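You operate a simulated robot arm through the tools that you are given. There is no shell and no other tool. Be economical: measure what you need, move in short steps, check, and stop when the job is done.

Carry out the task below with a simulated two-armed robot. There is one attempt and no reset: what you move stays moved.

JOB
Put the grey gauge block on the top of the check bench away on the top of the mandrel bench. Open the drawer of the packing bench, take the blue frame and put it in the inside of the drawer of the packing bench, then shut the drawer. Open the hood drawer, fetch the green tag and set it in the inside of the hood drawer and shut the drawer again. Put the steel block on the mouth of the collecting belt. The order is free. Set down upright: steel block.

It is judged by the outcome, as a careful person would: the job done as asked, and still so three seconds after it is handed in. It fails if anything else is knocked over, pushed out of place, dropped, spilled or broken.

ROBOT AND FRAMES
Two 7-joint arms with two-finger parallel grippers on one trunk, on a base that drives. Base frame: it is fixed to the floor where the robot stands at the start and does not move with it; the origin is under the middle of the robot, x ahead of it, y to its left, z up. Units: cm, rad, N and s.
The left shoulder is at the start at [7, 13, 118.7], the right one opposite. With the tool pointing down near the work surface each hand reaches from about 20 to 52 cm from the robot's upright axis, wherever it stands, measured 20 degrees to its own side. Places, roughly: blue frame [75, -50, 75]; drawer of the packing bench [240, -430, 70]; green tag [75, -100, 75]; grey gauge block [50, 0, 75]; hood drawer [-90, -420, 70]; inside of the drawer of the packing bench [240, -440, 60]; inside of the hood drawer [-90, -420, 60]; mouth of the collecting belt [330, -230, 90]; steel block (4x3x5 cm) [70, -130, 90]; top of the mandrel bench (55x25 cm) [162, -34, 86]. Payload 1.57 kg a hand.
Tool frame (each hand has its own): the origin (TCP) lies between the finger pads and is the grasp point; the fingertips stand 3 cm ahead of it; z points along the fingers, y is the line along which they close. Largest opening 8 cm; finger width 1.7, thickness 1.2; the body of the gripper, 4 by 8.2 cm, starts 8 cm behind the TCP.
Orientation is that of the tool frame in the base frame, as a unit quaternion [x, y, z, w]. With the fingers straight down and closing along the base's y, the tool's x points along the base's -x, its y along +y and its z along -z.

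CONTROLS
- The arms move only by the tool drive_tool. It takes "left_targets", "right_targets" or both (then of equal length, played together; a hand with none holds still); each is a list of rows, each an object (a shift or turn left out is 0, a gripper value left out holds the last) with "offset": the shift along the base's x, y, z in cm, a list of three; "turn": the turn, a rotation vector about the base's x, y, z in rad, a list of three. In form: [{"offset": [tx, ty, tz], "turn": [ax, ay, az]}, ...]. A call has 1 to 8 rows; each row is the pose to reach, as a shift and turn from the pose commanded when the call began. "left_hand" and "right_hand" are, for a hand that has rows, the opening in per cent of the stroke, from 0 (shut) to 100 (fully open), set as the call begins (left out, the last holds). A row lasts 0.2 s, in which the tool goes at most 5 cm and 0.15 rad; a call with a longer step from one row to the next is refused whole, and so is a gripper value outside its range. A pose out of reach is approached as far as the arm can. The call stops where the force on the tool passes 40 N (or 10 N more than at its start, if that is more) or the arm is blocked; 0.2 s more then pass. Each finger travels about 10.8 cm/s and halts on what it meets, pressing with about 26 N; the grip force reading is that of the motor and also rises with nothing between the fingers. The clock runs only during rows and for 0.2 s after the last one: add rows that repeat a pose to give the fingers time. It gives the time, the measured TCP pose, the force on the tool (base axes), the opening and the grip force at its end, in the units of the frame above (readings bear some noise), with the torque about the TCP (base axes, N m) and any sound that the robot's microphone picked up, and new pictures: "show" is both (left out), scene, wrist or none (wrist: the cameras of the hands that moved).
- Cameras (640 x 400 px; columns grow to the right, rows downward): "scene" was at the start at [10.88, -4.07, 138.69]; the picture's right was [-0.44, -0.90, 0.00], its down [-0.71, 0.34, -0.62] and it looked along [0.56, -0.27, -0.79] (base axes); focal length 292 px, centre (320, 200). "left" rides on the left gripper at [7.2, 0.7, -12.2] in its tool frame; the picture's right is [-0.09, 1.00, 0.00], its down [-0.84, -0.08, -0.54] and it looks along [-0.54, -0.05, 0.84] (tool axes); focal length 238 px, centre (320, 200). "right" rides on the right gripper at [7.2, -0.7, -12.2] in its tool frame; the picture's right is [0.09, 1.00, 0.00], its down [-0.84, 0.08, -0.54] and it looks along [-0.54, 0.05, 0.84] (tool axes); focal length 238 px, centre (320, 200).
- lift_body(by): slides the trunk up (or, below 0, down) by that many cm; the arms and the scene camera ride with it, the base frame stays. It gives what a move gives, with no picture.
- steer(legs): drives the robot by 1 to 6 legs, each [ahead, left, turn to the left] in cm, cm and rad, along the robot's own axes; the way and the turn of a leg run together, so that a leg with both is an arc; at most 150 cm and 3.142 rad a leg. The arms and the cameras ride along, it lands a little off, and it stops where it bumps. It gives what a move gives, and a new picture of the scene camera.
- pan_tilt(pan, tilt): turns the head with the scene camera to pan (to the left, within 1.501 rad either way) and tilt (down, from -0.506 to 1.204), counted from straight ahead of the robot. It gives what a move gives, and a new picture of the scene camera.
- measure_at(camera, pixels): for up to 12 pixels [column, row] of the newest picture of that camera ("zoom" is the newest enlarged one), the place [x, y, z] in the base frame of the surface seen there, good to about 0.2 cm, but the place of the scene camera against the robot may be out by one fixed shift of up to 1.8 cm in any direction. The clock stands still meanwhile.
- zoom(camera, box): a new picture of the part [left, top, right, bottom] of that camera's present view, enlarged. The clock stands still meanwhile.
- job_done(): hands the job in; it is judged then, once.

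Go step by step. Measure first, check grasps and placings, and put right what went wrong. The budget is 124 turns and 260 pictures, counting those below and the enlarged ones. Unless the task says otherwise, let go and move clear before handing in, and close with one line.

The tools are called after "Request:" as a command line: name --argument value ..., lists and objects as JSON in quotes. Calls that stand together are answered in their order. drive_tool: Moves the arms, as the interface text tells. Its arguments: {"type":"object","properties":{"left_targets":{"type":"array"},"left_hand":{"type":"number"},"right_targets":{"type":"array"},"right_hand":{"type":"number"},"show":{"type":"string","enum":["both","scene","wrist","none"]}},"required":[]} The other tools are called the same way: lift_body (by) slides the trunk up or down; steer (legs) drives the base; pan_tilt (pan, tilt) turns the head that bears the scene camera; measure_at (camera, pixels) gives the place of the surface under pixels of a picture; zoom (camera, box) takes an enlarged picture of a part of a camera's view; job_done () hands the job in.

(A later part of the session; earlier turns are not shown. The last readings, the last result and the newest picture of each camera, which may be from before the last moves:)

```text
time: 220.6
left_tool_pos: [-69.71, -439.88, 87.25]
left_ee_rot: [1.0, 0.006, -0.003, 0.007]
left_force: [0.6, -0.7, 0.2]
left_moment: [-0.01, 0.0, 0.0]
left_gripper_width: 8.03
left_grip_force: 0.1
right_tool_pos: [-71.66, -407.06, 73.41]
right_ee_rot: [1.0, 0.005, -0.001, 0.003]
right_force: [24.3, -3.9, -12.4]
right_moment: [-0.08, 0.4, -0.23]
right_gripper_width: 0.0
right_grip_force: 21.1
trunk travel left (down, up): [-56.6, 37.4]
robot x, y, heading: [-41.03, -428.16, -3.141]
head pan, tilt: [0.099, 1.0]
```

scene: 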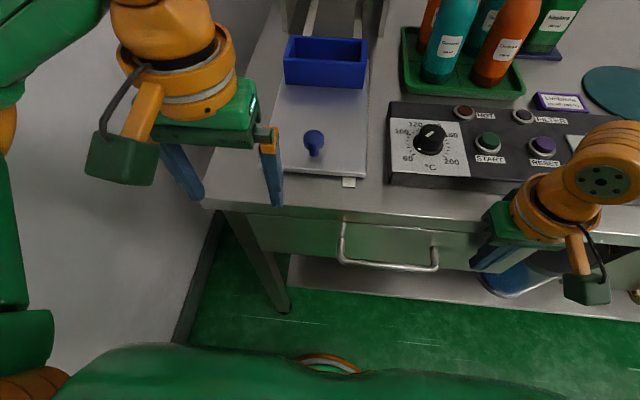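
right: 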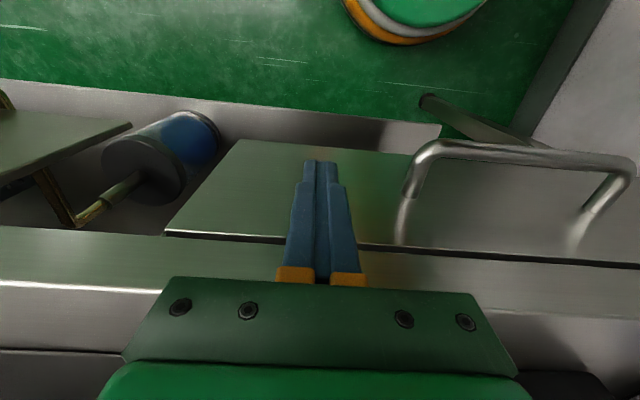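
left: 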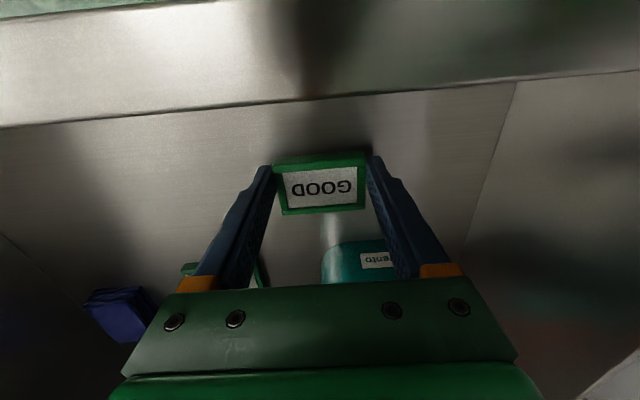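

The drawer is shut (24 N resistance, face back at x -72.5). I'll back away, raise the trunk, and drive to the front of the check bench for the blue frame.

Request:
steer --legs '[[-22, 0, 0]]'

Request:
lift_body --by 28

Request:
steer --legs '[[0, 0, -1.57], [140, 0, 0], [140, 0, 0], [88, 0, 0], [0, 0, -1.57]]'

Request:
pan_tilt --pan 0.0 --tilt 0.8

```text
time: 222.3
left_tool_pos: [-47.77, -440.02, 87.19]
left_ee_rot: [1.0, 0.004, -0.001, 0.008]
left_force: [-0.4, -0.2, -0.3]
left_moment: [0.03, 0.0, -0.01]
left_gripper_width: 7.99
left_grip_force: 0.0
right_tool_pos: [-49.8, -407.06, 73.37]
right_ee_rot: [1.0, 0.005, 0.0, 0.004]
right_force: [-0.1, 0.6, -0.4]
right_moment: [-0.04, 0.03, -0.03]
right_gripper_width: 0.01
right_grip_force: 21.3
trunk travel left (down, up): [-56.6, 37.4]
robot x, y, heading: [-18.66, -428.12, -3.141]
head pan, tilt: [0.099, 1.0]
```

scene: 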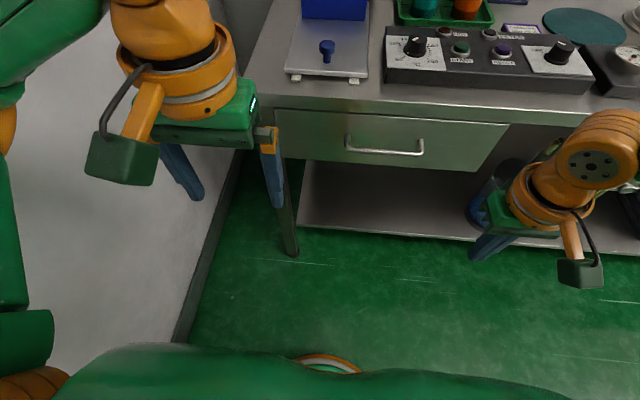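

```text
time: 225.1
left_tool_pos: [-47.88, -439.8, 115.22]
left_ee_rot: [1.0, 0.006, 0.0, 0.008]
left_force: [-0.2, 0.3, 0.3]
left_moment: [0.0, -0.01, 0.0]
left_gripper_width: 8.0
left_grip_force: 0.1
right_tool_pos: [-49.78, -407.08, 101.26]
right_ee_rot: [1.0, 0.005, -0.001, 0.004]
right_force: [0.1, -0.6, 0.0]
right_moment: [-0.01, 0.0, -0.01]
right_gripper_width: 0.0
right_grip_force: 21.3
trunk travel left (down, up): [-84.6, 9.4]
robot x, y, heading: [-18.62, -428.23, -3.144]
head pan, tilt: [0.099, 1.0]
```

```text
time: 250.6
left_tool_pos: [10.94, -50.23, 115.21]
left_ee_rot: [0.001, 1.0, 0.008, 0.001]
left_force: [0.1, -0.1, -0.6]
left_moment: [0.0, -0.03, 0.0]
left_gripper_width: 8.04
left_grip_force: 0.2
right_tool_pos: [12.5, -83.05, 101.26]
right_ee_rot: [0.002, 1.0, 0.003, 0.001]
right_force: [0.3, -0.4, -0.2]
right_moment: [0.0, -0.02, 0.05]
right_gripper_width: 0.0
right_grip_force: 21.0
trunk travel left (down, up): [-84.6, 9.4]
robot x, y, heading: [-18.39, -62.06, -0.013]
head pan, tilt: [0.099, 1.0]
```

scene: 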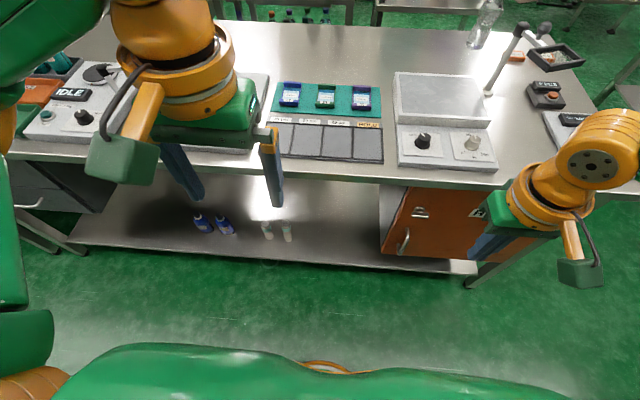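

```text
time: 251.3
left_tool_pos: [11.0, -50.26, 115.19]
left_ee_rot: [0.002, 1.0, 0.007, 0.0]
left_force: [1.2, 0.5, -0.2]
left_moment: [0.01, -0.03, 0.0]
left_gripper_width: 7.98
left_grip_force: 0.0
right_tool_pos: [12.46, -83.15, 101.18]
right_ee_rot: [0.002, 1.0, 0.003, 0.001]
right_force: [0.2, -0.3, 0.0]
right_moment: [0.01, 0.0, 0.01]
right_gripper_width: 0.0
right_grip_force: 21.1
trunk travel left (down, up): [-84.6, 9.4]
robot x, y, heading: [-18.37, -61.45, -0.012]
head pan, tilt: [0.0, 0.799]
```

scene: 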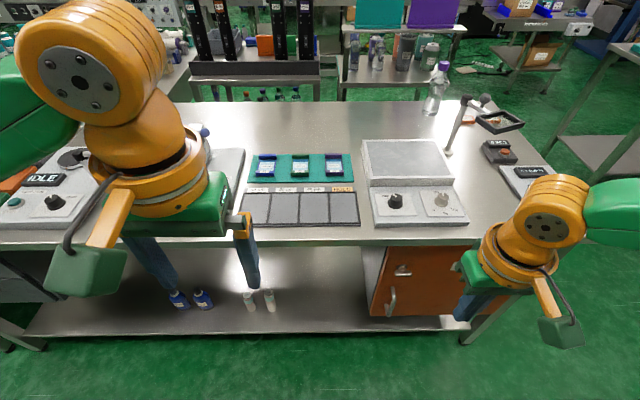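

The hood drawer is confirmed shut. The three frames are at (268,167), (300,165) and (333,165), with blue on the left. I'll zoom and measure it and the bench's front edge.

Request:
zoom --camera "scene" --box '[230, 130, 390, 230]'

Request:
measure_at --camera "scene" --pixels '[[267, 157], [266, 175], [259, 166], [275, 166], [267, 166], [300, 240], [300, 330], [300, 222], [250, 180], [300, 195]]'

```text
4.00 times, centred on (310, 180) of scene
```

zoom: 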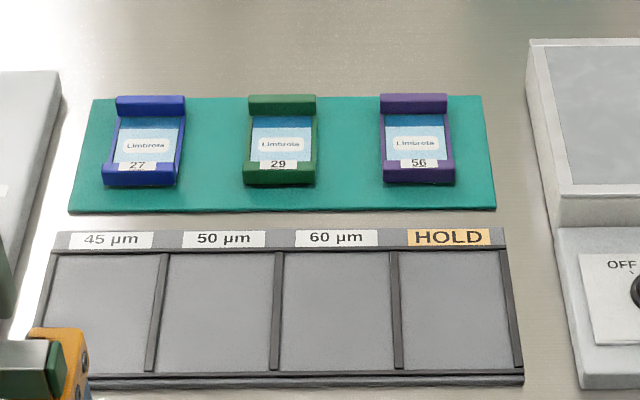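

```text
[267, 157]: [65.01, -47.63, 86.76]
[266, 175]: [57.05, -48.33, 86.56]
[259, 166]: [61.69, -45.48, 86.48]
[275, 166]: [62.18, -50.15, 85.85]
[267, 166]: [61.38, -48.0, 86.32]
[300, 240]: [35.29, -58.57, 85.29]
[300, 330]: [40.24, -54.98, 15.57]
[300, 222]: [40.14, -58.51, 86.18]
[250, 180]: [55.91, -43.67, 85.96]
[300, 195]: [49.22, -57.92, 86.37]
```

The frame spans x 56.5-66, about 5.7 cm wide in y. I'll drive up to (16,-52.5), then bring the left hand above it.

Request:
steer --legs '[[34, 9, 0.012]]'

Request:
drive_tool --left_targets '[{"offset": [3.5, -1.5, -3]}, {"offset": [6.5, -3, -6]}, {"offset": [10, -4.5, -9]}, {"offset": [13, -6, -12]}, {"offset": [15, -6, -14.5]}, {"offset": [15, -6, -14.5]}]' --left_hand 100 --show "wrist"

```text
time: 253.6
left_tool_pos: [44.62, -41.06, 115.13]
left_ee_rot: [-0.006, 1.0, 0.008, 0.002]
left_force: [-0.3, 1.0, 0.5]
left_moment: [-0.02, -0.04, 0.02]
left_gripper_width: 8.01
left_grip_force: 0.0
right_tool_pos: [46.52, -74.01, 101.47]
right_ee_rot: [-0.006, 1.0, 0.003, 0.002]
right_force: [-0.2, -0.8, -0.7]
right_moment: [-0.01, 0.0, 0.01]
right_gripper_width: 0.0
right_grip_force: 21.5
trunk travel left (down, up): [-84.6, 9.4]
robot x, y, heading: [15.52, -52.96, 0.002]
head pan, tilt: [0.0, 0.799]
```

scene: 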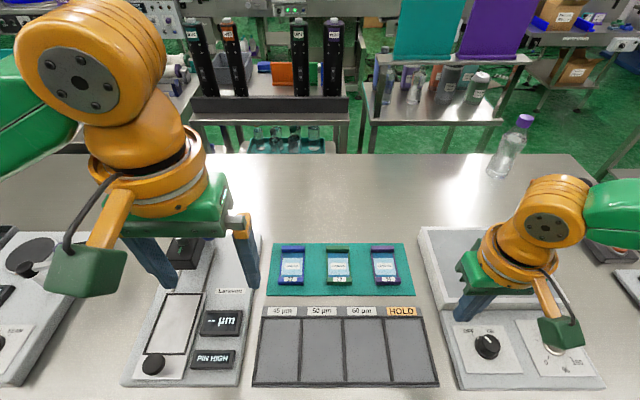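

```text
time: 255.0
left_tool_pos: [59.73, -47.11, 100.48]
left_ee_rot: [-0.004, 1.0, 0.008, 0.0]
left_force: [0.2, -0.7, -0.5]
left_moment: [0.02, -0.01, -0.04]
left_gripper_width: 7.98
left_grip_force: 0.0
right_tool_pos: [46.72, -73.96, 101.45]
right_ee_rot: [-0.005, 1.0, 0.004, 0.002]
right_force: [0.1, -0.3, 0.7]
right_moment: [-0.02, -0.01, -0.01]
right_gripper_width: 0.0
right_grip_force: 21.6
trunk travel left (down, up): [-84.6, 9.4]
robot x, y, heading: [15.92, -53.04, 0.002]
head pan, tilt: [0.0, 0.799]
```

left: 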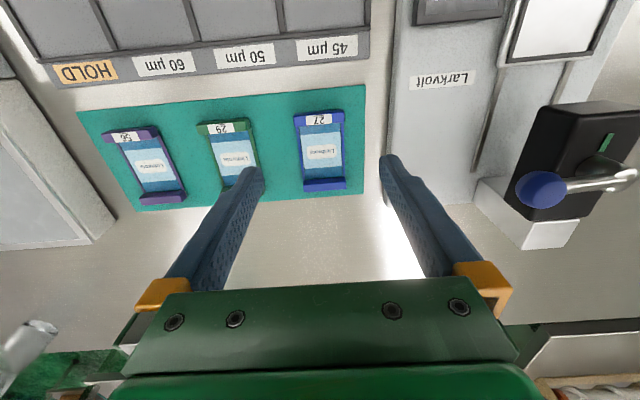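

The blue frame is at (320,150). I'll measure its edges and the neighbours.

Request:
measure_at --camera "left" --pixels '[[296, 115], [341, 113], [304, 186], [345, 184], [299, 150], [342, 150], [320, 150], [320, 118], [325, 185], [252, 150], [394, 120], [270, 200], [355, 150]]'

Request:
zoom --camera "left" --box '[256, 95, 384, 205]'

```text
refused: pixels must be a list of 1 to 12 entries
```

```text
3.64 times, centred on (320, 150) of left
```

zoom: 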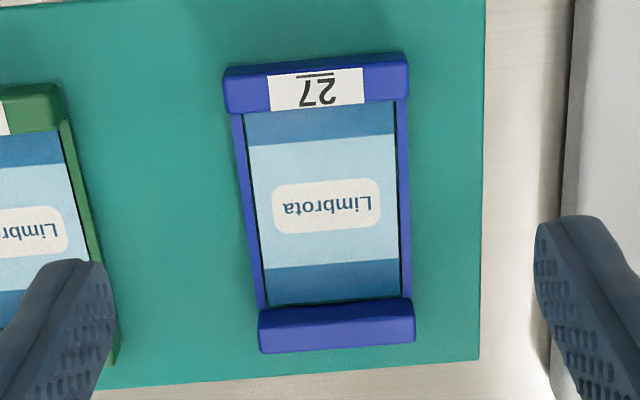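

Request:
measure_at --camera "zoom" --pixels '[[230, 100], [405, 85], [262, 325], [412, 318], [242, 200], [405, 200], [320, 330], [315, 65], [200, 200], [440, 200], [320, 230], [570, 100]]'

```text
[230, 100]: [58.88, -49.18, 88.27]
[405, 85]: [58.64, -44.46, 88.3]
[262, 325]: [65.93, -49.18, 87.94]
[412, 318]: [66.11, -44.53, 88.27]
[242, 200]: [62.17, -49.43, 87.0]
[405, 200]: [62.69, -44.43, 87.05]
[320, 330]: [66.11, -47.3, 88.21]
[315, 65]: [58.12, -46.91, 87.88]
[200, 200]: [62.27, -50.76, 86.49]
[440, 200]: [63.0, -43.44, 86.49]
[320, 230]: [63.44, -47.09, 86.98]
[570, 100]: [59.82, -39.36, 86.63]
```

The frame is 5 cm wide (y -49.4 to -44.4), with end lips 1.8 cm high at x 58.4 and 66. I'll grip the near lip from both sides: TCP (58.5,-46.9,89.8).

Request:
drive_tool --left_targets '[{"offset": [-0.6, 0.2, -4]}, {"offset": [-1.2, 0.2, -8]}, {"offset": [-1.2, 0.2, -10]}, {"offset": [-1.2, 0.2, -10.7]}, {"offset": [-1.2, 0.2, -10.7]}]' --show "wrist"

```text
time: 256.2
left_tool_pos: [58.53, -46.91, 89.94]
left_ee_rot: [-0.004, 1.0, 0.008, -0.001]
left_force: [-0.1, 0.2, 0.6]
left_moment: [-0.02, 0.03, -0.01]
left_gripper_width: 7.99
left_grip_force: 0.0
right_tool_pos: [46.82, -73.87, 101.29]
right_ee_rot: [-0.006, 1.0, 0.004, 0.001]
right_force: [-0.5, -0.4, -0.4]
right_moment: [0.03, 0.01, 0.0]
right_gripper_width: 0.0
right_grip_force: 21.1
trunk travel left (down, up): [-84.6, 9.4]
robot x, y, heading: [15.33, -52.5, 0.002]
head pan, tilt: [0.0, 0.799]
```

left: 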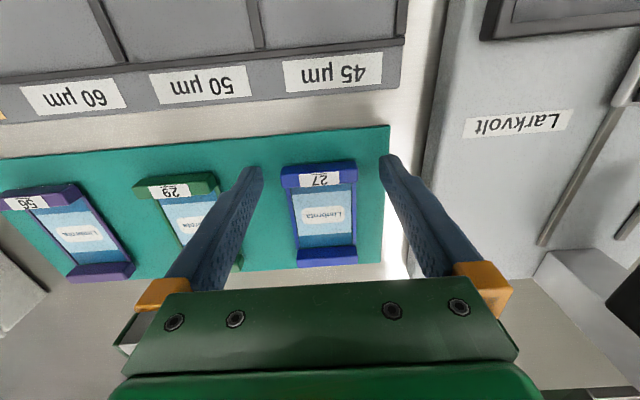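

Aligned with the near lip at (318,175). I'll lower 0.2 and close.

Request:
drive_tool --left_targets '[{"offset": [0, 0, -0.2]}, {"offset": [0, 0, -0.2]}, {"offset": [0, 0, -0.2]}, {"offset": [0, 0, -0.2]}, {"offset": [0, 0, -0.2]}]' --left_hand 0 --show "none"

Request:
drive_tool --left_targets '[{"offset": [0, 0, 2]}, {"offset": [0, 0, 5]}, {"offset": [0, 0, 5]}]' --show "wrist"

```text
time: 257.4
left_tool_pos: [58.39, -46.9, 89.8]
left_ee_rot: [-0.005, 1.0, 0.008, 0.001]
left_force: [3.4, 0.0, 11.6]
left_moment: [-0.19, -0.18, 0.03]
left_gripper_width: 5.1
left_grip_force: 25.9
right_tool_pos: [46.76, -74.01, 101.29]
right_ee_rot: [-0.004, 1.0, 0.004, 0.001]
right_force: [0.2, 0.3, -0.4]
right_moment: [0.04, -0.01, 0.01]
right_gripper_width: 0.01
right_grip_force: 21.5
trunk travel left (down, up): [-84.6, 9.4]
robot x, y, heading: [15.76, -52.97, -0.002]
head pan, tilt: [0.0, 0.799]
```

```text
time: 258.2
left_tool_pos: [58.72, -46.83, 94.68]
left_ee_rot: [-0.005, 1.0, 0.008, 0.0]
left_force: [-0.6, -0.2, -0.3]
left_moment: [0.03, 0.03, -0.03]
left_gripper_width: 5.09
left_grip_force: 26.4
right_tool_pos: [46.81, -74.02, 101.25]
right_ee_rot: [-0.005, 1.0, 0.004, 0.001]
right_force: [-0.4, 0.1, 0.1]
right_moment: [0.03, -0.03, -0.01]
right_gripper_width: 0.0
right_grip_force: 21.2
trunk travel left (down, up): [-84.6, 9.4]
robot x, y, heading: [15.54, -53.23, 0.003]
head pan, tilt: [0.0, 0.799]
```

left: 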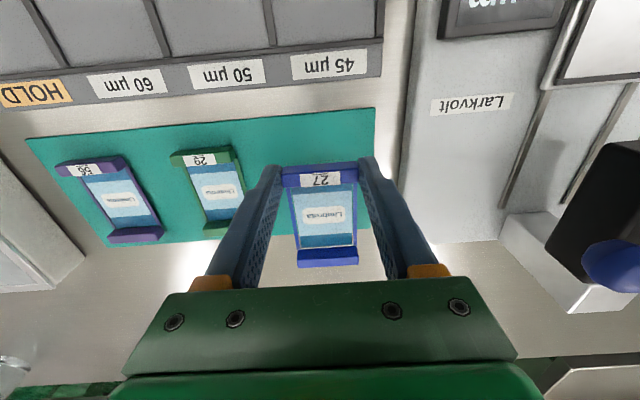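

The frame is lifted, held at 5.1 cm. I'll pull it in high, then drive round towards the packing bench.

Request:
drive_tool --left_targets '[{"offset": [0, 0, 4.5]}, {"offset": [-2, 0, 9]}, {"offset": [-5, 1, 12.5]}, {"offset": [-8, 2, 16]}, {"offset": [-11, 3, 18.5]}, {"offset": [-14, 4, 20.5]}]' --show "wrist"

Request:
steer --legs '[[-38, 0, 0], [0, -150, 0], [0, -150, 0], [0, -12, 0], [0, 0, -1.57], [0, 150, 0]]'

Request:
pan_tilt --pan 0.45 --tilt 0.55

```text
time: 259.6
left_tool_pos: [44.39, -42.71, 115.46]
left_ee_rot: [-0.006, 1.0, 0.008, 0.001]
left_force: [0.3, 0.4, 0.2]
left_moment: [-0.02, 0.01, -0.01]
left_gripper_width: 5.1
left_grip_force: 26.2
right_tool_pos: [46.8, -73.95, 101.4]
right_ee_rot: [-0.005, 1.0, 0.003, 0.002]
right_force: [0.4, -0.7, -0.3]
right_moment: [0.01, 0.0, 0.02]
right_gripper_width: 0.0
right_grip_force: 21.1
trunk travel left (down, up): [-84.6, 9.4]
robot x, y, heading: [15.61, -52.76, -0.002]
head pan, tilt: [0.0, 0.799]
```

left: 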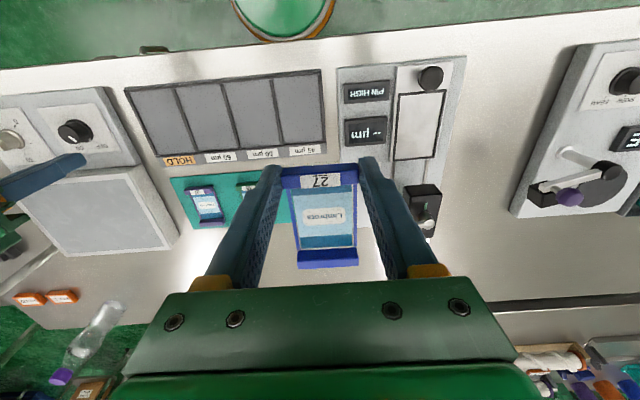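

```text
time: 287.8
left_tool_pos: [136.66, -398.0, 115.41]
left_ee_rot: [0.716, 0.698, 0.006, 0.005]
left_force: [-0.6, 0.8, -1.0]
left_moment: [0.0, -0.01, 0.02]
left_gripper_width: 5.1
left_grip_force: 26.1
right_tool_pos: [105.39, -399.27, 101.34]
right_ee_rot: [0.716, 0.699, 0.002, 0.003]
right_force: [-1.0, -0.7, 0.6]
right_moment: [0.0, 0.0, 0.01]
right_gripper_width: 0.0
right_grip_force: 21.2
trunk travel left (down, up): [-84.6, 9.4]
robot x, y, heading: [127.37, -368.88, -1.609]
head pan, tilt: [0.0, 0.799]
```

scene: 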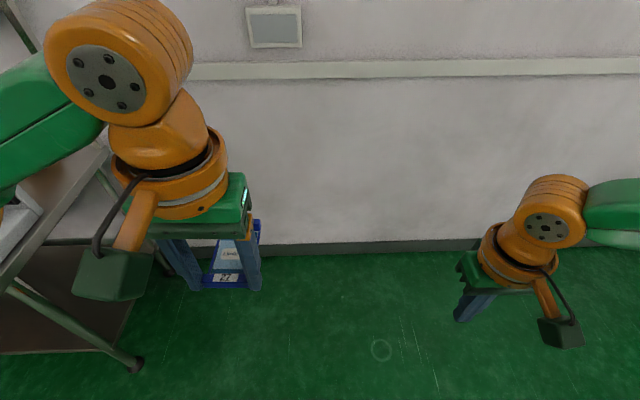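

```text
time: 288.7
left_tool_pos: [136.69, -397.92, 115.37]
left_ee_rot: [0.716, 0.698, 0.006, 0.006]
left_force: [0.4, -1.0, -1.0]
left_moment: [0.03, -0.02, 0.03]
left_gripper_width: 5.1
left_grip_force: 25.5
right_tool_pos: [105.49, -399.15, 101.32]
right_ee_rot: [0.716, 0.698, 0.002, 0.003]
right_force: [0.3, -0.3, 1.1]
right_moment: [0.01, -0.02, 0.01]
right_gripper_width: 0.0
right_grip_force: 21.1
trunk travel left (down, up): [-84.6, 9.4]
robot x, y, heading: [127.91, -368.95, -1.605]
head pan, tilt: [0.45, 0.55]
```

scene: 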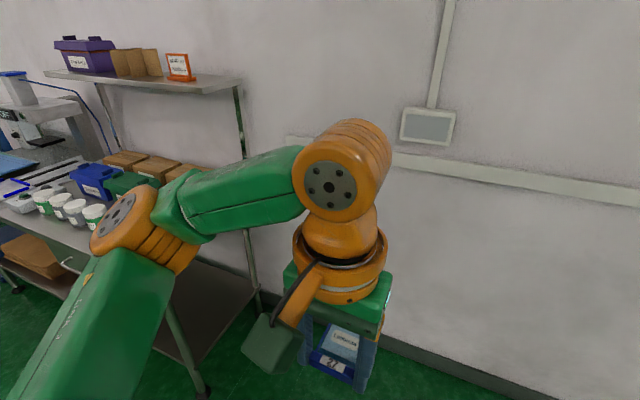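

The packing bench is to the left. I'll look further left for its drawer front.

Request:
pan_tilt --pan 1.1 --tilt 0.5

Request:
measure_at --camera "scene" --pixels '[[100, 200], [200, 250], [250, 220], [150, 300], [300, 190]]'

```text
time: 289.7
left_tool_pos: [136.67, -398.09, 115.32]
left_ee_rot: [0.716, 0.698, 0.006, 0.005]
left_force: [-0.6, 0.8, 0.1]
left_moment: [0.04, -0.03, -0.02]
left_gripper_width: 5.12
left_grip_force: 26.2
right_tool_pos: [105.42, -399.21, 101.3]
right_ee_rot: [0.716, 0.698, 0.002, 0.003]
right_force: [0.3, 0.3, 0.6]
right_moment: [-0.06, 0.07, 0.0]
right_gripper_width: 0.01
right_grip_force: 21.2
trunk travel left (down, up): [-84.6, 9.4]
robot x, y, heading: [127.53, -369.17, -1.602]
head pan, tilt: [1.1, 0.499]
```

scene: 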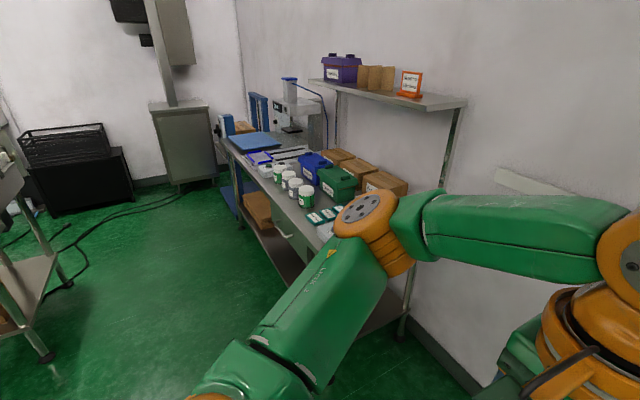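

```text
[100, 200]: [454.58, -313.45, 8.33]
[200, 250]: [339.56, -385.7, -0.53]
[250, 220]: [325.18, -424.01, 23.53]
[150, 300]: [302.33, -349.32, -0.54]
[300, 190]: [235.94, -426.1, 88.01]
```

The bench front is at y of about -420, with the drawer at (295,238). I'll move 105 cm further left and look straight at it.

Request:
steer --legs '[[0, 112, 0.03]]'

Request:
pan_tilt --pan -0.05 --tilt 0.85

```text
time: 295.4
left_tool_pos: [248.87, -399.19, 115.38]
left_ee_rot: [0.702, 0.713, 0.006, 0.006]
left_force: [-0.4, 0.5, -0.1]
left_moment: [0.04, -0.01, -0.01]
left_gripper_width: 5.1
left_grip_force: 26.1
right_tool_pos: [217.77, -401.57, 101.39]
right_ee_rot: [0.702, 0.712, 0.002, 0.002]
right_force: [0.5, 0.9, 1.6]
right_moment: [-0.01, -0.01, 0.01]
right_gripper_width: 0.02
right_grip_force: 20.9
trunk travel left (down, up): [-84.6, 9.4]
robot x, y, heading: [238.74, -370.62, -1.569]
head pan, tilt: [1.1, 0.499]
```

scene: 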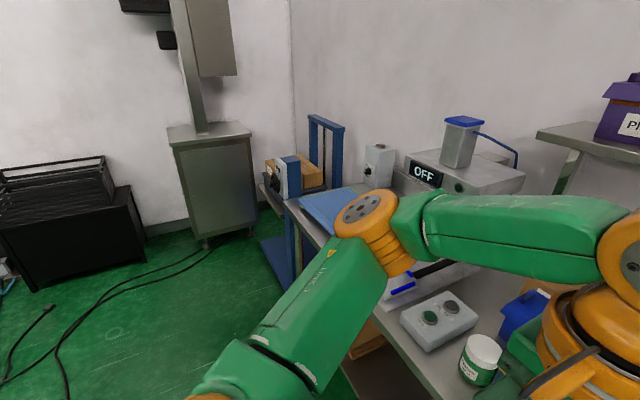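

```text
time: 296.8
left_tool_pos: [249.08, -399.19, 115.35]
left_ee_rot: [0.702, 0.712, 0.005, 0.006]
left_force: [-0.3, 0.2, -0.1]
left_moment: [0.04, 0.0, 0.02]
left_gripper_width: 5.11
left_grip_force: 25.9
right_tool_pos: [217.73, -401.57, 101.36]
right_ee_rot: [0.702, 0.713, 0.001, 0.003]
right_force: [-1.0, -0.2, -0.3]
right_moment: [-0.02, 0.03, 0.0]
right_gripper_width: 0.02
right_grip_force: 20.7
trunk travel left (down, up): [-84.6, 9.4]
robot x, y, heading: [238.87, -370.64, -1.563]
head pan, tilt: [-0.051, 0.85]
```

scene: 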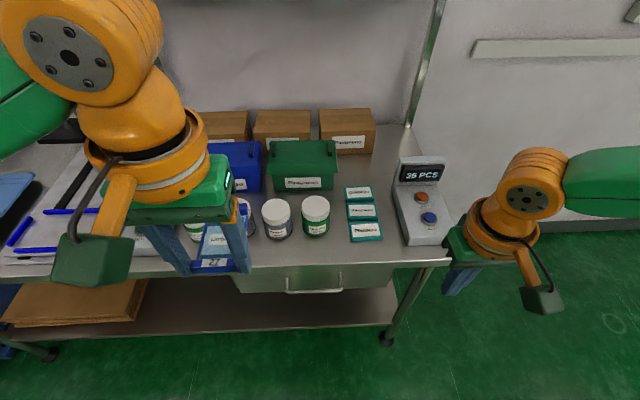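

The drawer is at (315,278) with a handle at (315,288). I'll measure it.

Request:
measure_at --camera "scene" --pixels '[[290, 291], [315, 291], [340, 289], [255, 285], [395, 280], [315, 275], [315, 262], [420, 262], [265, 275], [315, 210], [420, 170], [380, 330]]'

Request:
zoom --camera "scene" --box '[220, 220, 420, 345]'

```text
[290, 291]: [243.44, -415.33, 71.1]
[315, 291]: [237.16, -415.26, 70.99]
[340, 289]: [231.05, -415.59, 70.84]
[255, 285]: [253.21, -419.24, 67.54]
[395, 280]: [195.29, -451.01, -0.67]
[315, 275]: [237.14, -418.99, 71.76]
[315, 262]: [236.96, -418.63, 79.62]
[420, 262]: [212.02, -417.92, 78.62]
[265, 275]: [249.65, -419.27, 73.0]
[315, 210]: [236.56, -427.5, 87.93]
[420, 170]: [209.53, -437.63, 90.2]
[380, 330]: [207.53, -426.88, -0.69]
```

```text
3.20 times, centred on (320, 282) of scene
```

zoom: 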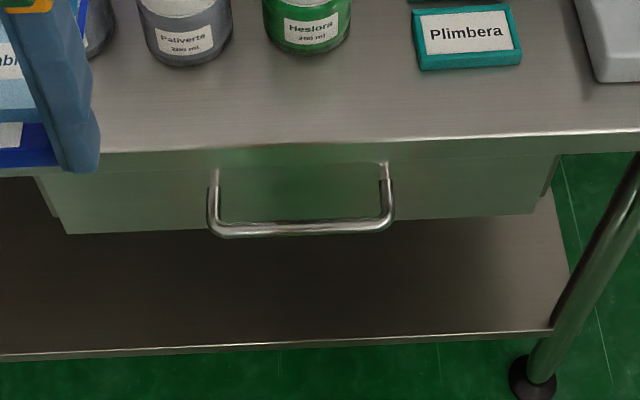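

The layout matches the hood drawer: bar at x 230.5-244.5, y about -415, z about 71.5. I'll retract the left hand, move the right inward, and approach.

Request:
drive_tool --left_targets '[{"offset": [3, 3, 1]}, {"offset": [6, 6, 1]}, {"offset": [9, 8, 1]}, {"offset": [11, 9, 1]}]' --right_targets '[{"offset": [3, 0, 0]}, {"offset": [6, 0, 0]}, {"offset": [9, 1, 0]}, {"offset": [11, 1, 0]}]' --show "none"

Request:
steer --legs '[[10, 7, 0]]'

Request:
lift_body --by -18.8

Request:
drive_tool --right_targets '[{"offset": [0, 0, 0]}]' --show "both"

```text
time: 297.8
left_tool_pos: [260.03, -390.18, 116.34]
left_ee_rot: [0.701, 0.713, 0.005, 0.005]
left_force: [0.0, 0.0, -0.5]
left_moment: [0.02, -0.01, 0.0]
left_gripper_width: 5.1
left_grip_force: 26.0
right_tool_pos: [228.85, -400.44, 101.28]
right_ee_rot: [0.702, 0.712, 0.002, 0.003]
right_force: [-1.0, 0.5, 0.0]
right_moment: [0.01, 0.01, 0.02]
right_gripper_width: 0.01
right_grip_force: 21.7
trunk travel left (down, up): [-84.6, 9.4]
robot x, y, heading: [238.57, -370.15, -1.561]
head pan, tilt: [-0.051, 0.85]
```

```text
time: 299.0
left_tool_pos: [266.57, -399.81, 116.51]
left_ee_rot: [0.702, 0.712, 0.005, 0.007]
left_force: [-0.6, 0.2, 0.1]
left_moment: [-0.01, -0.02, 0.01]
left_gripper_width: 5.11
left_grip_force: 25.8
right_tool_pos: [235.47, -410.04, 101.39]
right_ee_rot: [0.702, 0.712, 0.001, 0.004]
right_force: [-0.3, -0.6, -0.7]
right_moment: [-0.03, -0.02, 0.02]
right_gripper_width: 0.0
right_grip_force: 21.4
trunk travel left (down, up): [-84.6, 9.4]
robot x, y, heading: [245.39, -380.17, -1.563]
head pan, tilt: [-0.051, 0.85]
```

scene: 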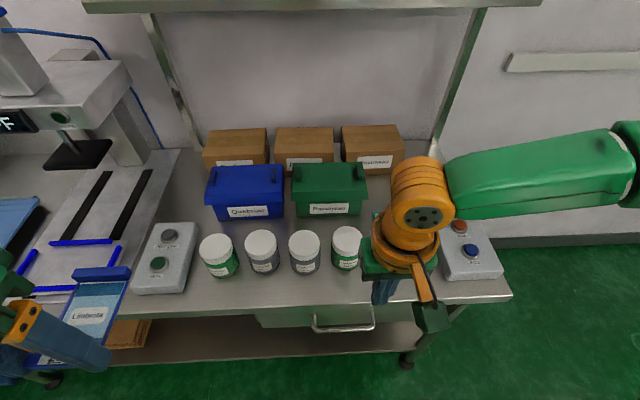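

```text
time: 301.1
left_tool_pos: [266.82, -399.97, 97.67]
left_ee_rot: [0.702, 0.713, 0.006, 0.006]
left_force: [0.5, -0.8, -0.1]
left_moment: [0.0, 0.0, 0.01]
left_gripper_width: 5.09
left_grip_force: 25.5
right_tool_pos: [235.83, -410.24, 82.56]
right_ee_rot: [0.702, 0.712, 0.002, 0.003]
right_force: [0.1, 0.4, 0.2]
right_moment: [0.02, 0.01, 0.01]
right_gripper_width: 0.0
right_grip_force: 21.5
trunk travel left (down, up): [-65.8, 28.2]
robot x, y, heading: [245.9, -380.66, -1.567]
head pan, tilt: [-0.051, 0.85]
```

```text
time: 301.5
left_tool_pos: [266.85, -400.14, 97.58]
left_ee_rot: [0.702, 0.712, 0.005, 0.006]
left_force: [0.2, 0.6, 0.3]
left_moment: [-0.01, 0.0, -0.01]
left_gripper_width: 5.09
left_grip_force: 26.2
right_tool_pos: [235.72, -410.34, 82.55]
right_ee_rot: [0.702, 0.712, 0.001, 0.002]
right_force: [0.2, 0.2, -0.1]
right_moment: [-0.01, -0.01, 0.03]
right_gripper_width: 0.01
right_grip_force: 21.3
trunk travel left (down, up): [-65.8, 28.2]
robot x, y, heading: [245.47, -380.74, -1.566]
head pan, tilt: [-0.051, 0.85]
```

scene: 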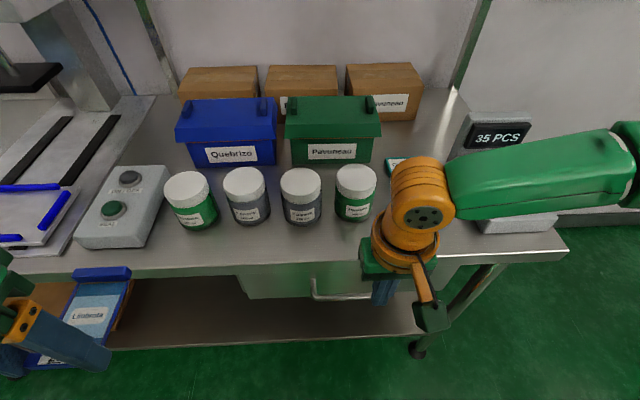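
right: 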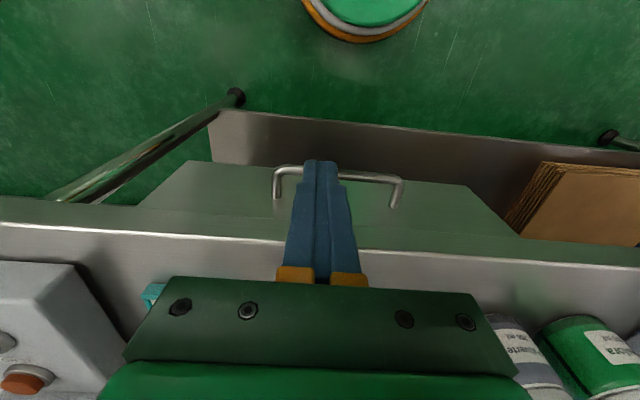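

The bar is visible at (380,178) in the wrist view. I'll measure it and the face.

Request:
measure_at --camera "right" --pixels '[[360, 177], [390, 180], [285, 171], [380, 200], [420, 200], [230, 190], [276, 195], [400, 195], [450, 250], [500, 330]]'

```text
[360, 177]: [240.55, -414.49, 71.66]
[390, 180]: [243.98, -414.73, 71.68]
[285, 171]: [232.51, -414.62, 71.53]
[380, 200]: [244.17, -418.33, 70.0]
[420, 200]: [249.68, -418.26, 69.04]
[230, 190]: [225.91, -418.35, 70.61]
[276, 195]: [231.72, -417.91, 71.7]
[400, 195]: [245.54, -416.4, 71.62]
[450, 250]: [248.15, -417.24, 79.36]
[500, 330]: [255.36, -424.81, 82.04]
```

The bar is at y -414.65 and the face at -418.3, but the bench lip may overhang to about -417.2. I'll measure the lip more closely.

Request:
zoom --camera "right" --box '[360, 160, 480, 280]'

Request:
measure_at --camera "right" --pixels '[[400, 222], [400, 228], [400, 235], [400, 242], [400, 248], [400, 254], [400, 262], [200, 225], [200, 233], [200, 238], [200, 245], [400, 215]]'

```text
3.33 times, centred on (420, 220) of right
```

zoom: 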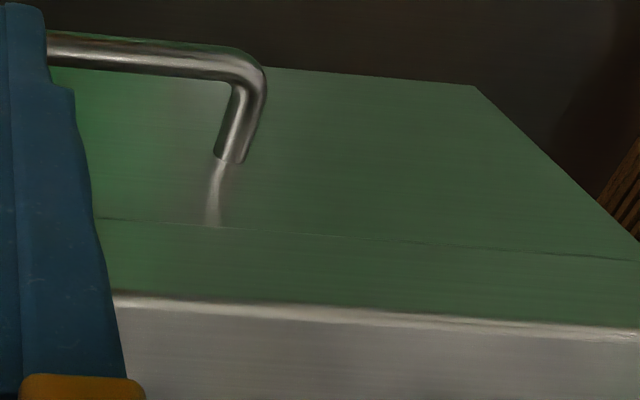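

```text
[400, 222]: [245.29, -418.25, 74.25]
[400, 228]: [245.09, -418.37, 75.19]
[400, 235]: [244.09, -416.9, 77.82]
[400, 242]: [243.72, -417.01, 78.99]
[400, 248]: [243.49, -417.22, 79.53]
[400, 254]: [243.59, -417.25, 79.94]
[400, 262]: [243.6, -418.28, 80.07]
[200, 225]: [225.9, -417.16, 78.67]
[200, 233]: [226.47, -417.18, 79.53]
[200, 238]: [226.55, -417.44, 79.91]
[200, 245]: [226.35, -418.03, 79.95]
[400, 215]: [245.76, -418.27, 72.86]
```

The lip overhangs to y -417.0 (z 76-80). I'll tilt the right hand 0.2 rad so the tips reach under it, and drive 5 cm closer.

Request:
drive_tool --right_targets '[{"offset": [0.4, 0, 0.5], "turn": [-0.1, 0, 0]}, {"offset": [0.8, 0, 0.5], "turn": [-0.2, 0, 0]}, {"offset": [0.8, 0, 0.5], "turn": [-0.2, 0, 0]}]' --show "none"

Request:
steer --legs '[[5, 0, 0]]'

Request:
drive_tool --right_targets '[{"offset": [0, 0, 0]}]' --show "wrist"

```text
time: 302.3
left_tool_pos: [266.85, -400.09, 97.63]
left_ee_rot: [0.702, 0.712, 0.005, 0.006]
left_force: [-0.6, -0.3, -0.3]
left_moment: [0.02, 0.03, 0.0]
left_gripper_width: 5.13
left_grip_force: 25.9
right_tool_pos: [236.55, -410.3, 82.98]
right_ee_rot: [0.698, 0.709, -0.07, 0.074]
right_force: [0.5, 0.2, 0.5]
right_moment: [-0.03, 0.0, -0.01]
right_gripper_width: 0.0
right_grip_force: 21.2
trunk travel left (down, up): [-65.8, 28.2]
robot x, y, heading: [245.71, -380.23, -1.566]
head pan, tilt: [-0.051, 0.85]
```

```text
time: 303.2
left_tool_pos: [266.86, -404.82, 97.7]
left_ee_rot: [0.701, 0.713, 0.005, 0.005]
left_force: [0.1, 0.3, -0.5]
left_moment: [0.03, 0.04, -0.01]
left_gripper_width: 5.1
left_grip_force: 26.2
right_tool_pos: [236.44, -415.15, 83.02]
right_ee_rot: [0.698, 0.709, -0.07, 0.073]
right_force: [0.1, -0.4, -0.4]
right_moment: [0.02, 0.04, 0.0]
right_gripper_width: 0.0
right_grip_force: 21.2
trunk travel left (down, up): [-65.8, 28.2]
robot x, y, heading: [245.49, -385.05, -1.559]
head pan, tilt: [-0.051, 0.85]
```

scene: 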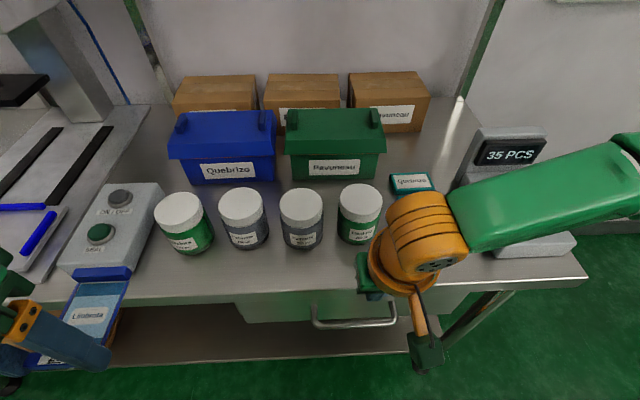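

```text
time: 303.6
left_tool_pos: [266.9, -404.81, 97.66]
left_ee_rot: [0.702, 0.712, 0.005, 0.007]
left_force: [0.6, 0.2, 0.5]
left_moment: [0.03, 0.0, 0.01]
left_gripper_width: 5.1
left_grip_force: 26.4
right_tool_pos: [236.57, -415.24, 83.01]
right_ee_rot: [0.698, 0.709, -0.069, 0.074]
right_force: [-0.7, -0.8, 0.0]
right_moment: [0.02, 0.02, 0.01]
right_gripper_width: 0.0
right_grip_force: 21.1
trunk travel left (down, up): [-65.8, 28.2]
robot x, y, heading: [245.91, -385.02, -1.56]
head pan, tilt: [-0.051, 0.85]
```

right: 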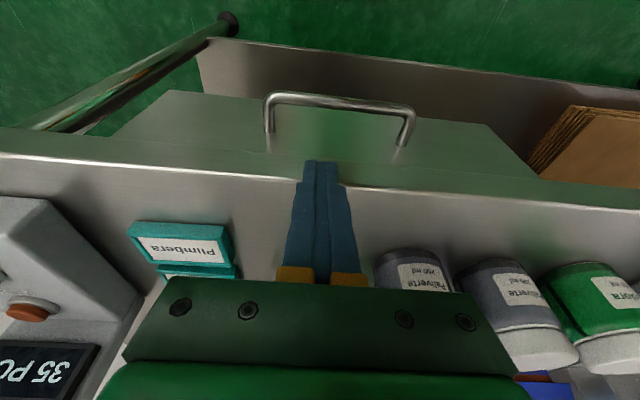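

The tilt is right. I'll lower by the trunk 7.3 cm so the tips are just above bar level and below the lip.

Request:
lift_body --by -7.3

Request:
drive_tool --right_targets '[{"offset": [0, -0.8, 0]}, {"offset": [0, -0.8, 0]}]' --show "wrist"

```text
time: 304.7
left_tool_pos: [266.91, -404.81, 90.45]
left_ee_rot: [0.701, 0.713, 0.006, 0.006]
left_force: [0.6, -0.1, -0.2]
left_moment: [0.04, -0.01, 0.02]
left_gripper_width: 5.11
left_grip_force: 26.4
right_tool_pos: [236.55, -415.23, 75.71]
right_ee_rot: [0.698, 0.709, -0.07, 0.073]
right_force: [-0.7, -0.1, -1.3]
right_moment: [0.02, 0.02, 0.01]
right_gripper_width: 0.0
right_grip_force: 21.4
trunk travel left (down, up): [-58.5, 35.5]
robot x, y, heading: [245.86, -385.46, -1.56]
head pan, tilt: [-0.051, 0.85]
```

```text
time: 305.3
left_tool_pos: [266.81, -404.87, 90.28]
left_ee_rot: [0.702, 0.712, 0.005, 0.005]
left_force: [-0.2, 0.2, -0.6]
left_moment: [0.01, 0.02, -0.01]
left_gripper_width: 5.1
left_grip_force: 25.8
right_tool_pos: [236.55, -416.12, 75.73]
right_ee_rot: [0.697, 0.71, -0.07, 0.074]
right_force: [-0.2, 0.3, 0.5]
right_moment: [0.0, -0.01, 0.01]
right_gripper_width: 0.0
right_grip_force: 21.1
trunk travel left (down, up): [-58.5, 35.5]
robot x, y, heading: [245.69, -385.33, -1.563]
head pan, tilt: [-0.051, 0.85]
```

right: 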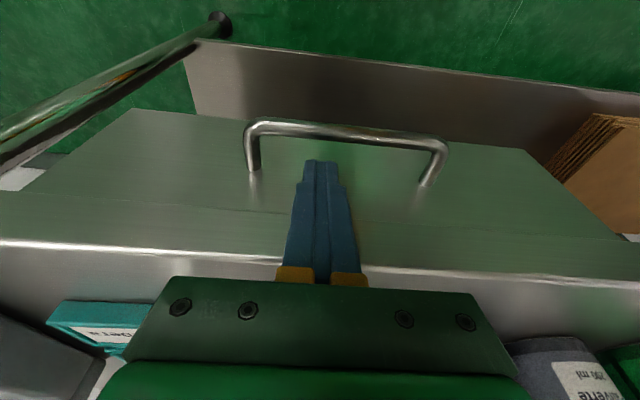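

The tips are behind the bar line and under the lip. I'll lower 3.2 cm more by the trunk, then pull back.

Request:
lift_body --by -3.2

Request:
drive_tool --right_targets '[{"offset": [0, 0, 0]}]' --show "wrist"

```text
time: 306.1
left_tool_pos: [266.84, -404.91, 87.18]
left_ee_rot: [0.701, 0.713, 0.005, 0.006]
left_force: [0.1, 0.4, 0.5]
left_moment: [0.01, 0.01, 0.01]
left_gripper_width: 5.09
left_grip_force: 26.4
right_tool_pos: [236.52, -416.06, 72.5]
right_ee_rot: [0.697, 0.71, -0.069, 0.073]
right_force: [0.2, 0.8, 0.1]
right_moment: [-0.01, -0.01, 0.01]
right_gripper_width: 0.0
right_grip_force: 20.7
trunk travel left (down, up): [-55.3, 38.7]
robot x, y, heading: [245.72, -385.45, -1.562]
head pan, tilt: [-0.051, 0.85]
```

```text
time: 306.5
left_tool_pos: [266.91, -404.93, 87.13]
left_ee_rot: [0.701, 0.713, 0.006, 0.006]
left_force: [0.3, 0.1, 0.4]
left_moment: [0.03, 0.0, 0.02]
left_gripper_width: 5.09
left_grip_force: 26.4
right_tool_pos: [236.65, -416.11, 72.61]
right_ee_rot: [0.698, 0.709, -0.069, 0.073]
right_force: [0.3, -0.1, -0.4]
right_moment: [0.01, 0.01, -0.01]
right_gripper_width: 0.0
right_grip_force: 21.8
trunk travel left (down, up): [-55.3, 38.7]
robot x, y, heading: [245.7, -384.69, -1.562]
head pan, tilt: [-0.051, 0.85]
```

right: 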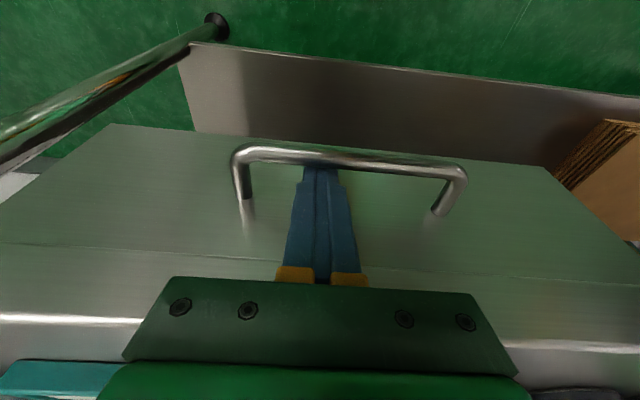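

The bar now passes in front of the fingertips, so it's hooked. I'll pull by driving back 22 cm.

Request:
steer --legs '[[-22, 0, 0]]'

Request:
pan_tilt --pan -0.05 --tilt 1.0

```text
time: 308.2
left_tool_pos: [266.78, -382.78, 87.09]
left_ee_rot: [0.702, 0.713, 0.006, 0.007]
left_force: [1.1, 1.0, -0.6]
left_moment: [0.02, 0.02, -0.01]
left_gripper_width: 5.11
left_grip_force: 25.8
right_tool_pos: [236.48, -394.03, 72.5]
right_ee_rot: [0.698, 0.709, -0.069, 0.072]
right_force: [0.3, 0.4, 0.2]
right_moment: [-0.01, 0.03, -0.01]
right_gripper_width: 0.01
right_grip_force: 21.2
trunk travel left (down, up): [-55.3, 38.7]
robot x, y, heading: [245.57, -362.93, -1.565]
head pan, tilt: [-0.051, 0.85]
```

scene: 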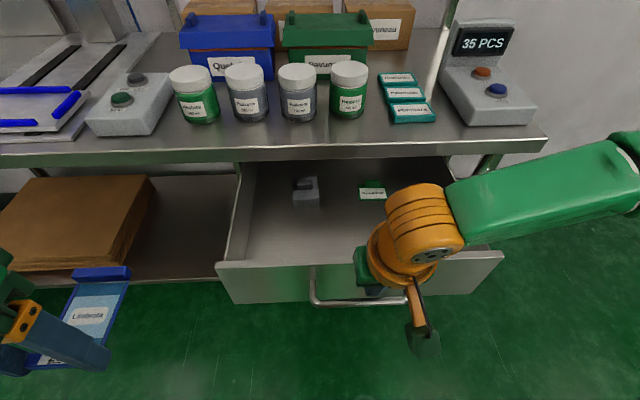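

```text
time: 308.9
left_tool_pos: [266.65, -382.73, 87.15]
left_ee_rot: [0.701, 0.713, 0.005, 0.005]
left_force: [-0.9, -0.1, -1.4]
left_moment: [0.0, -0.03, -0.03]
left_gripper_width: 5.1
left_grip_force: 26.1
right_tool_pos: [236.4, -394.03, 72.38]
right_ee_rot: [0.697, 0.71, -0.069, 0.073]
right_force: [0.5, -0.7, -0.8]
right_moment: [0.01, -0.02, 0.04]
right_gripper_width: 0.0
right_grip_force: 21.5
trunk travel left (down, up): [-55.3, 38.7]
robot x, y, heading: [245.66, -362.67, -1.562]
head pan, tilt: [-0.051, 1.0]
```

scene: 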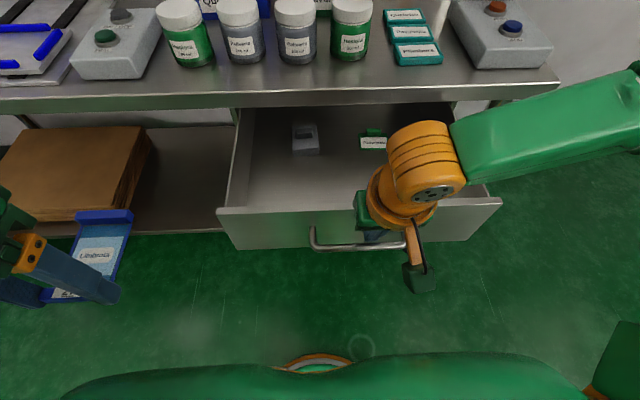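

The drawer is open, with a wide free area at the front (290,190). I'll measure it.

Request:
measure_at --camera "scene" --pixels '[[290, 195], [260, 190], [310, 180], [235, 185], [330, 195], [305, 140], [280, 212], [222, 212], [240, 150], [372, 145], [270, 160]]'

Request:
drive_tool --right_targets '[{"offset": [0, -0.6, 3]}, {"offset": [0, -0.6, 6.5]}, {"offset": [0, 0, 10]}, {"offset": [-3, 2, 13]}, {"offset": [-7, 3, 15]}, {"offset": [-11, 4, 16]}, {"offset": [-15, 5, 16]}]' --show "scene"

```text
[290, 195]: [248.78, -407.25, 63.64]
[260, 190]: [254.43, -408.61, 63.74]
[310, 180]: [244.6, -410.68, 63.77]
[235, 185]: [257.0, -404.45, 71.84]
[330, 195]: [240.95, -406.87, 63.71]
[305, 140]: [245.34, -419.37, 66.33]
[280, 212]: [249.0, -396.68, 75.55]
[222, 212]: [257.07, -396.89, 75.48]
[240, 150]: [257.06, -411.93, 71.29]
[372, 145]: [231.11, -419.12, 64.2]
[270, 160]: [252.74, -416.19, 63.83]
```

```text
time: 310.5
left_tool_pos: [266.62, -382.73, 87.13]
left_ee_rot: [0.702, 0.713, 0.005, 0.006]
left_force: [0.4, -1.1, -0.4]
left_moment: [0.03, -0.02, 0.01]
left_gripper_width: 5.1
left_grip_force: 26.4
right_tool_pos: [221.44, -388.94, 88.34]
right_ee_rot: [0.698, 0.709, -0.069, 0.074]
right_force: [-0.3, 0.2, -0.8]
right_moment: [0.02, -0.01, -0.05]
right_gripper_width: 0.02
right_grip_force: 21.5
trunk travel left (down, up): [-55.3, 38.7]
robot x, y, heading: [245.4, -362.87, -1.569]
head pan, tilt: [-0.051, 1.0]
```

scene: 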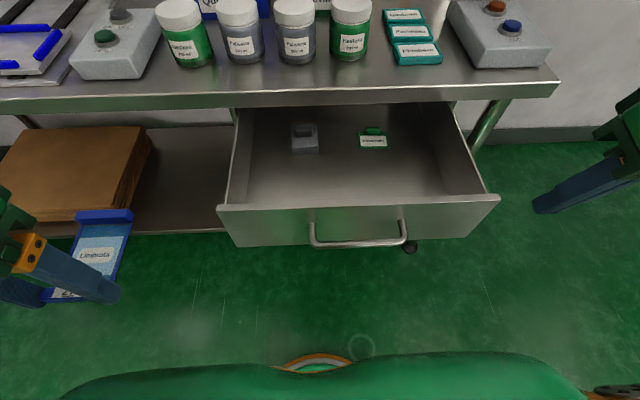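

Free floor: y -399 to -416, z about 64.2. I'll bring the left hand over (249,-403.5), the frame pointing into the drawer.

Request:
drive_tool --left_targets '[{"offset": [-3, -3.5, 0]}, {"offset": [-6, -7, 0]}, {"offset": [-9, -10.5, 0]}, {"offset": [-12, -14, 0]}, {"offset": [-15, -17.5, 0]}, {"offset": [-17.6, -20.8, 0]}, {"offset": [-17.6, -20.8, -3]}, {"offset": [-17.6, -20.8, -3]}]' --show "both"

```text
time: 312.3
left_tool_pos: [249.27, -403.34, 84.18]
left_ee_rot: [0.703, 0.712, 0.005, 0.006]
left_force: [-0.2, 0.4, -0.9]
left_moment: [0.01, -0.01, 0.03]
left_gripper_width: 5.09
left_grip_force: 25.7
right_tool_pos: [221.65, -388.96, 88.27]
right_ee_rot: [0.698, 0.709, -0.069, 0.074]
right_force: [-0.5, 0.0, -0.5]
right_moment: [-0.02, -0.02, 0.0]
right_gripper_width: 0.02
right_grip_force: 21.5
trunk travel left (down, up): [-55.3, 38.7]
robot x, y, heading: [245.21, -363.14, -1.569]
head pan, tilt: [-0.051, 1.0]
```

scene: 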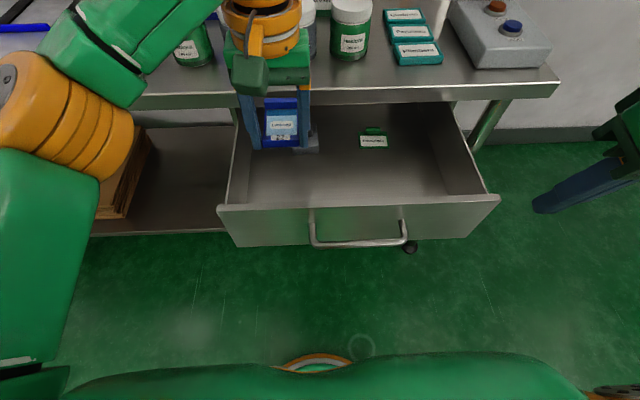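
left: 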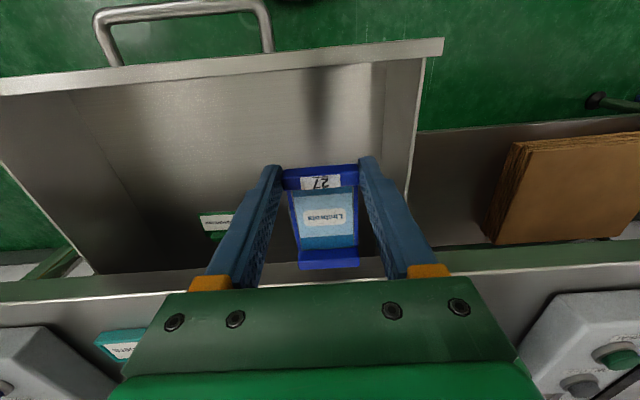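

I'll measure the floor, front wall and side wall with the wrist camera.

Request:
measure_at --camera "left" --pixels '[[240, 120], [240, 82], [240, 62], [400, 130], [380, 100], [385, 190], [270, 150], [325, 262], [220, 215], [370, 150]]'

```text
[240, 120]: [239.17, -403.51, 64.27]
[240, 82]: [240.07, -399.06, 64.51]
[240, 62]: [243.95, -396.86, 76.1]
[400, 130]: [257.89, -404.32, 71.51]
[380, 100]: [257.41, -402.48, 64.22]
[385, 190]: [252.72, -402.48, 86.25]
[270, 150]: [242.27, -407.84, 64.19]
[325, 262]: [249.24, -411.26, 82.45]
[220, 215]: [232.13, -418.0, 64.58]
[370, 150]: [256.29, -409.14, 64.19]
```

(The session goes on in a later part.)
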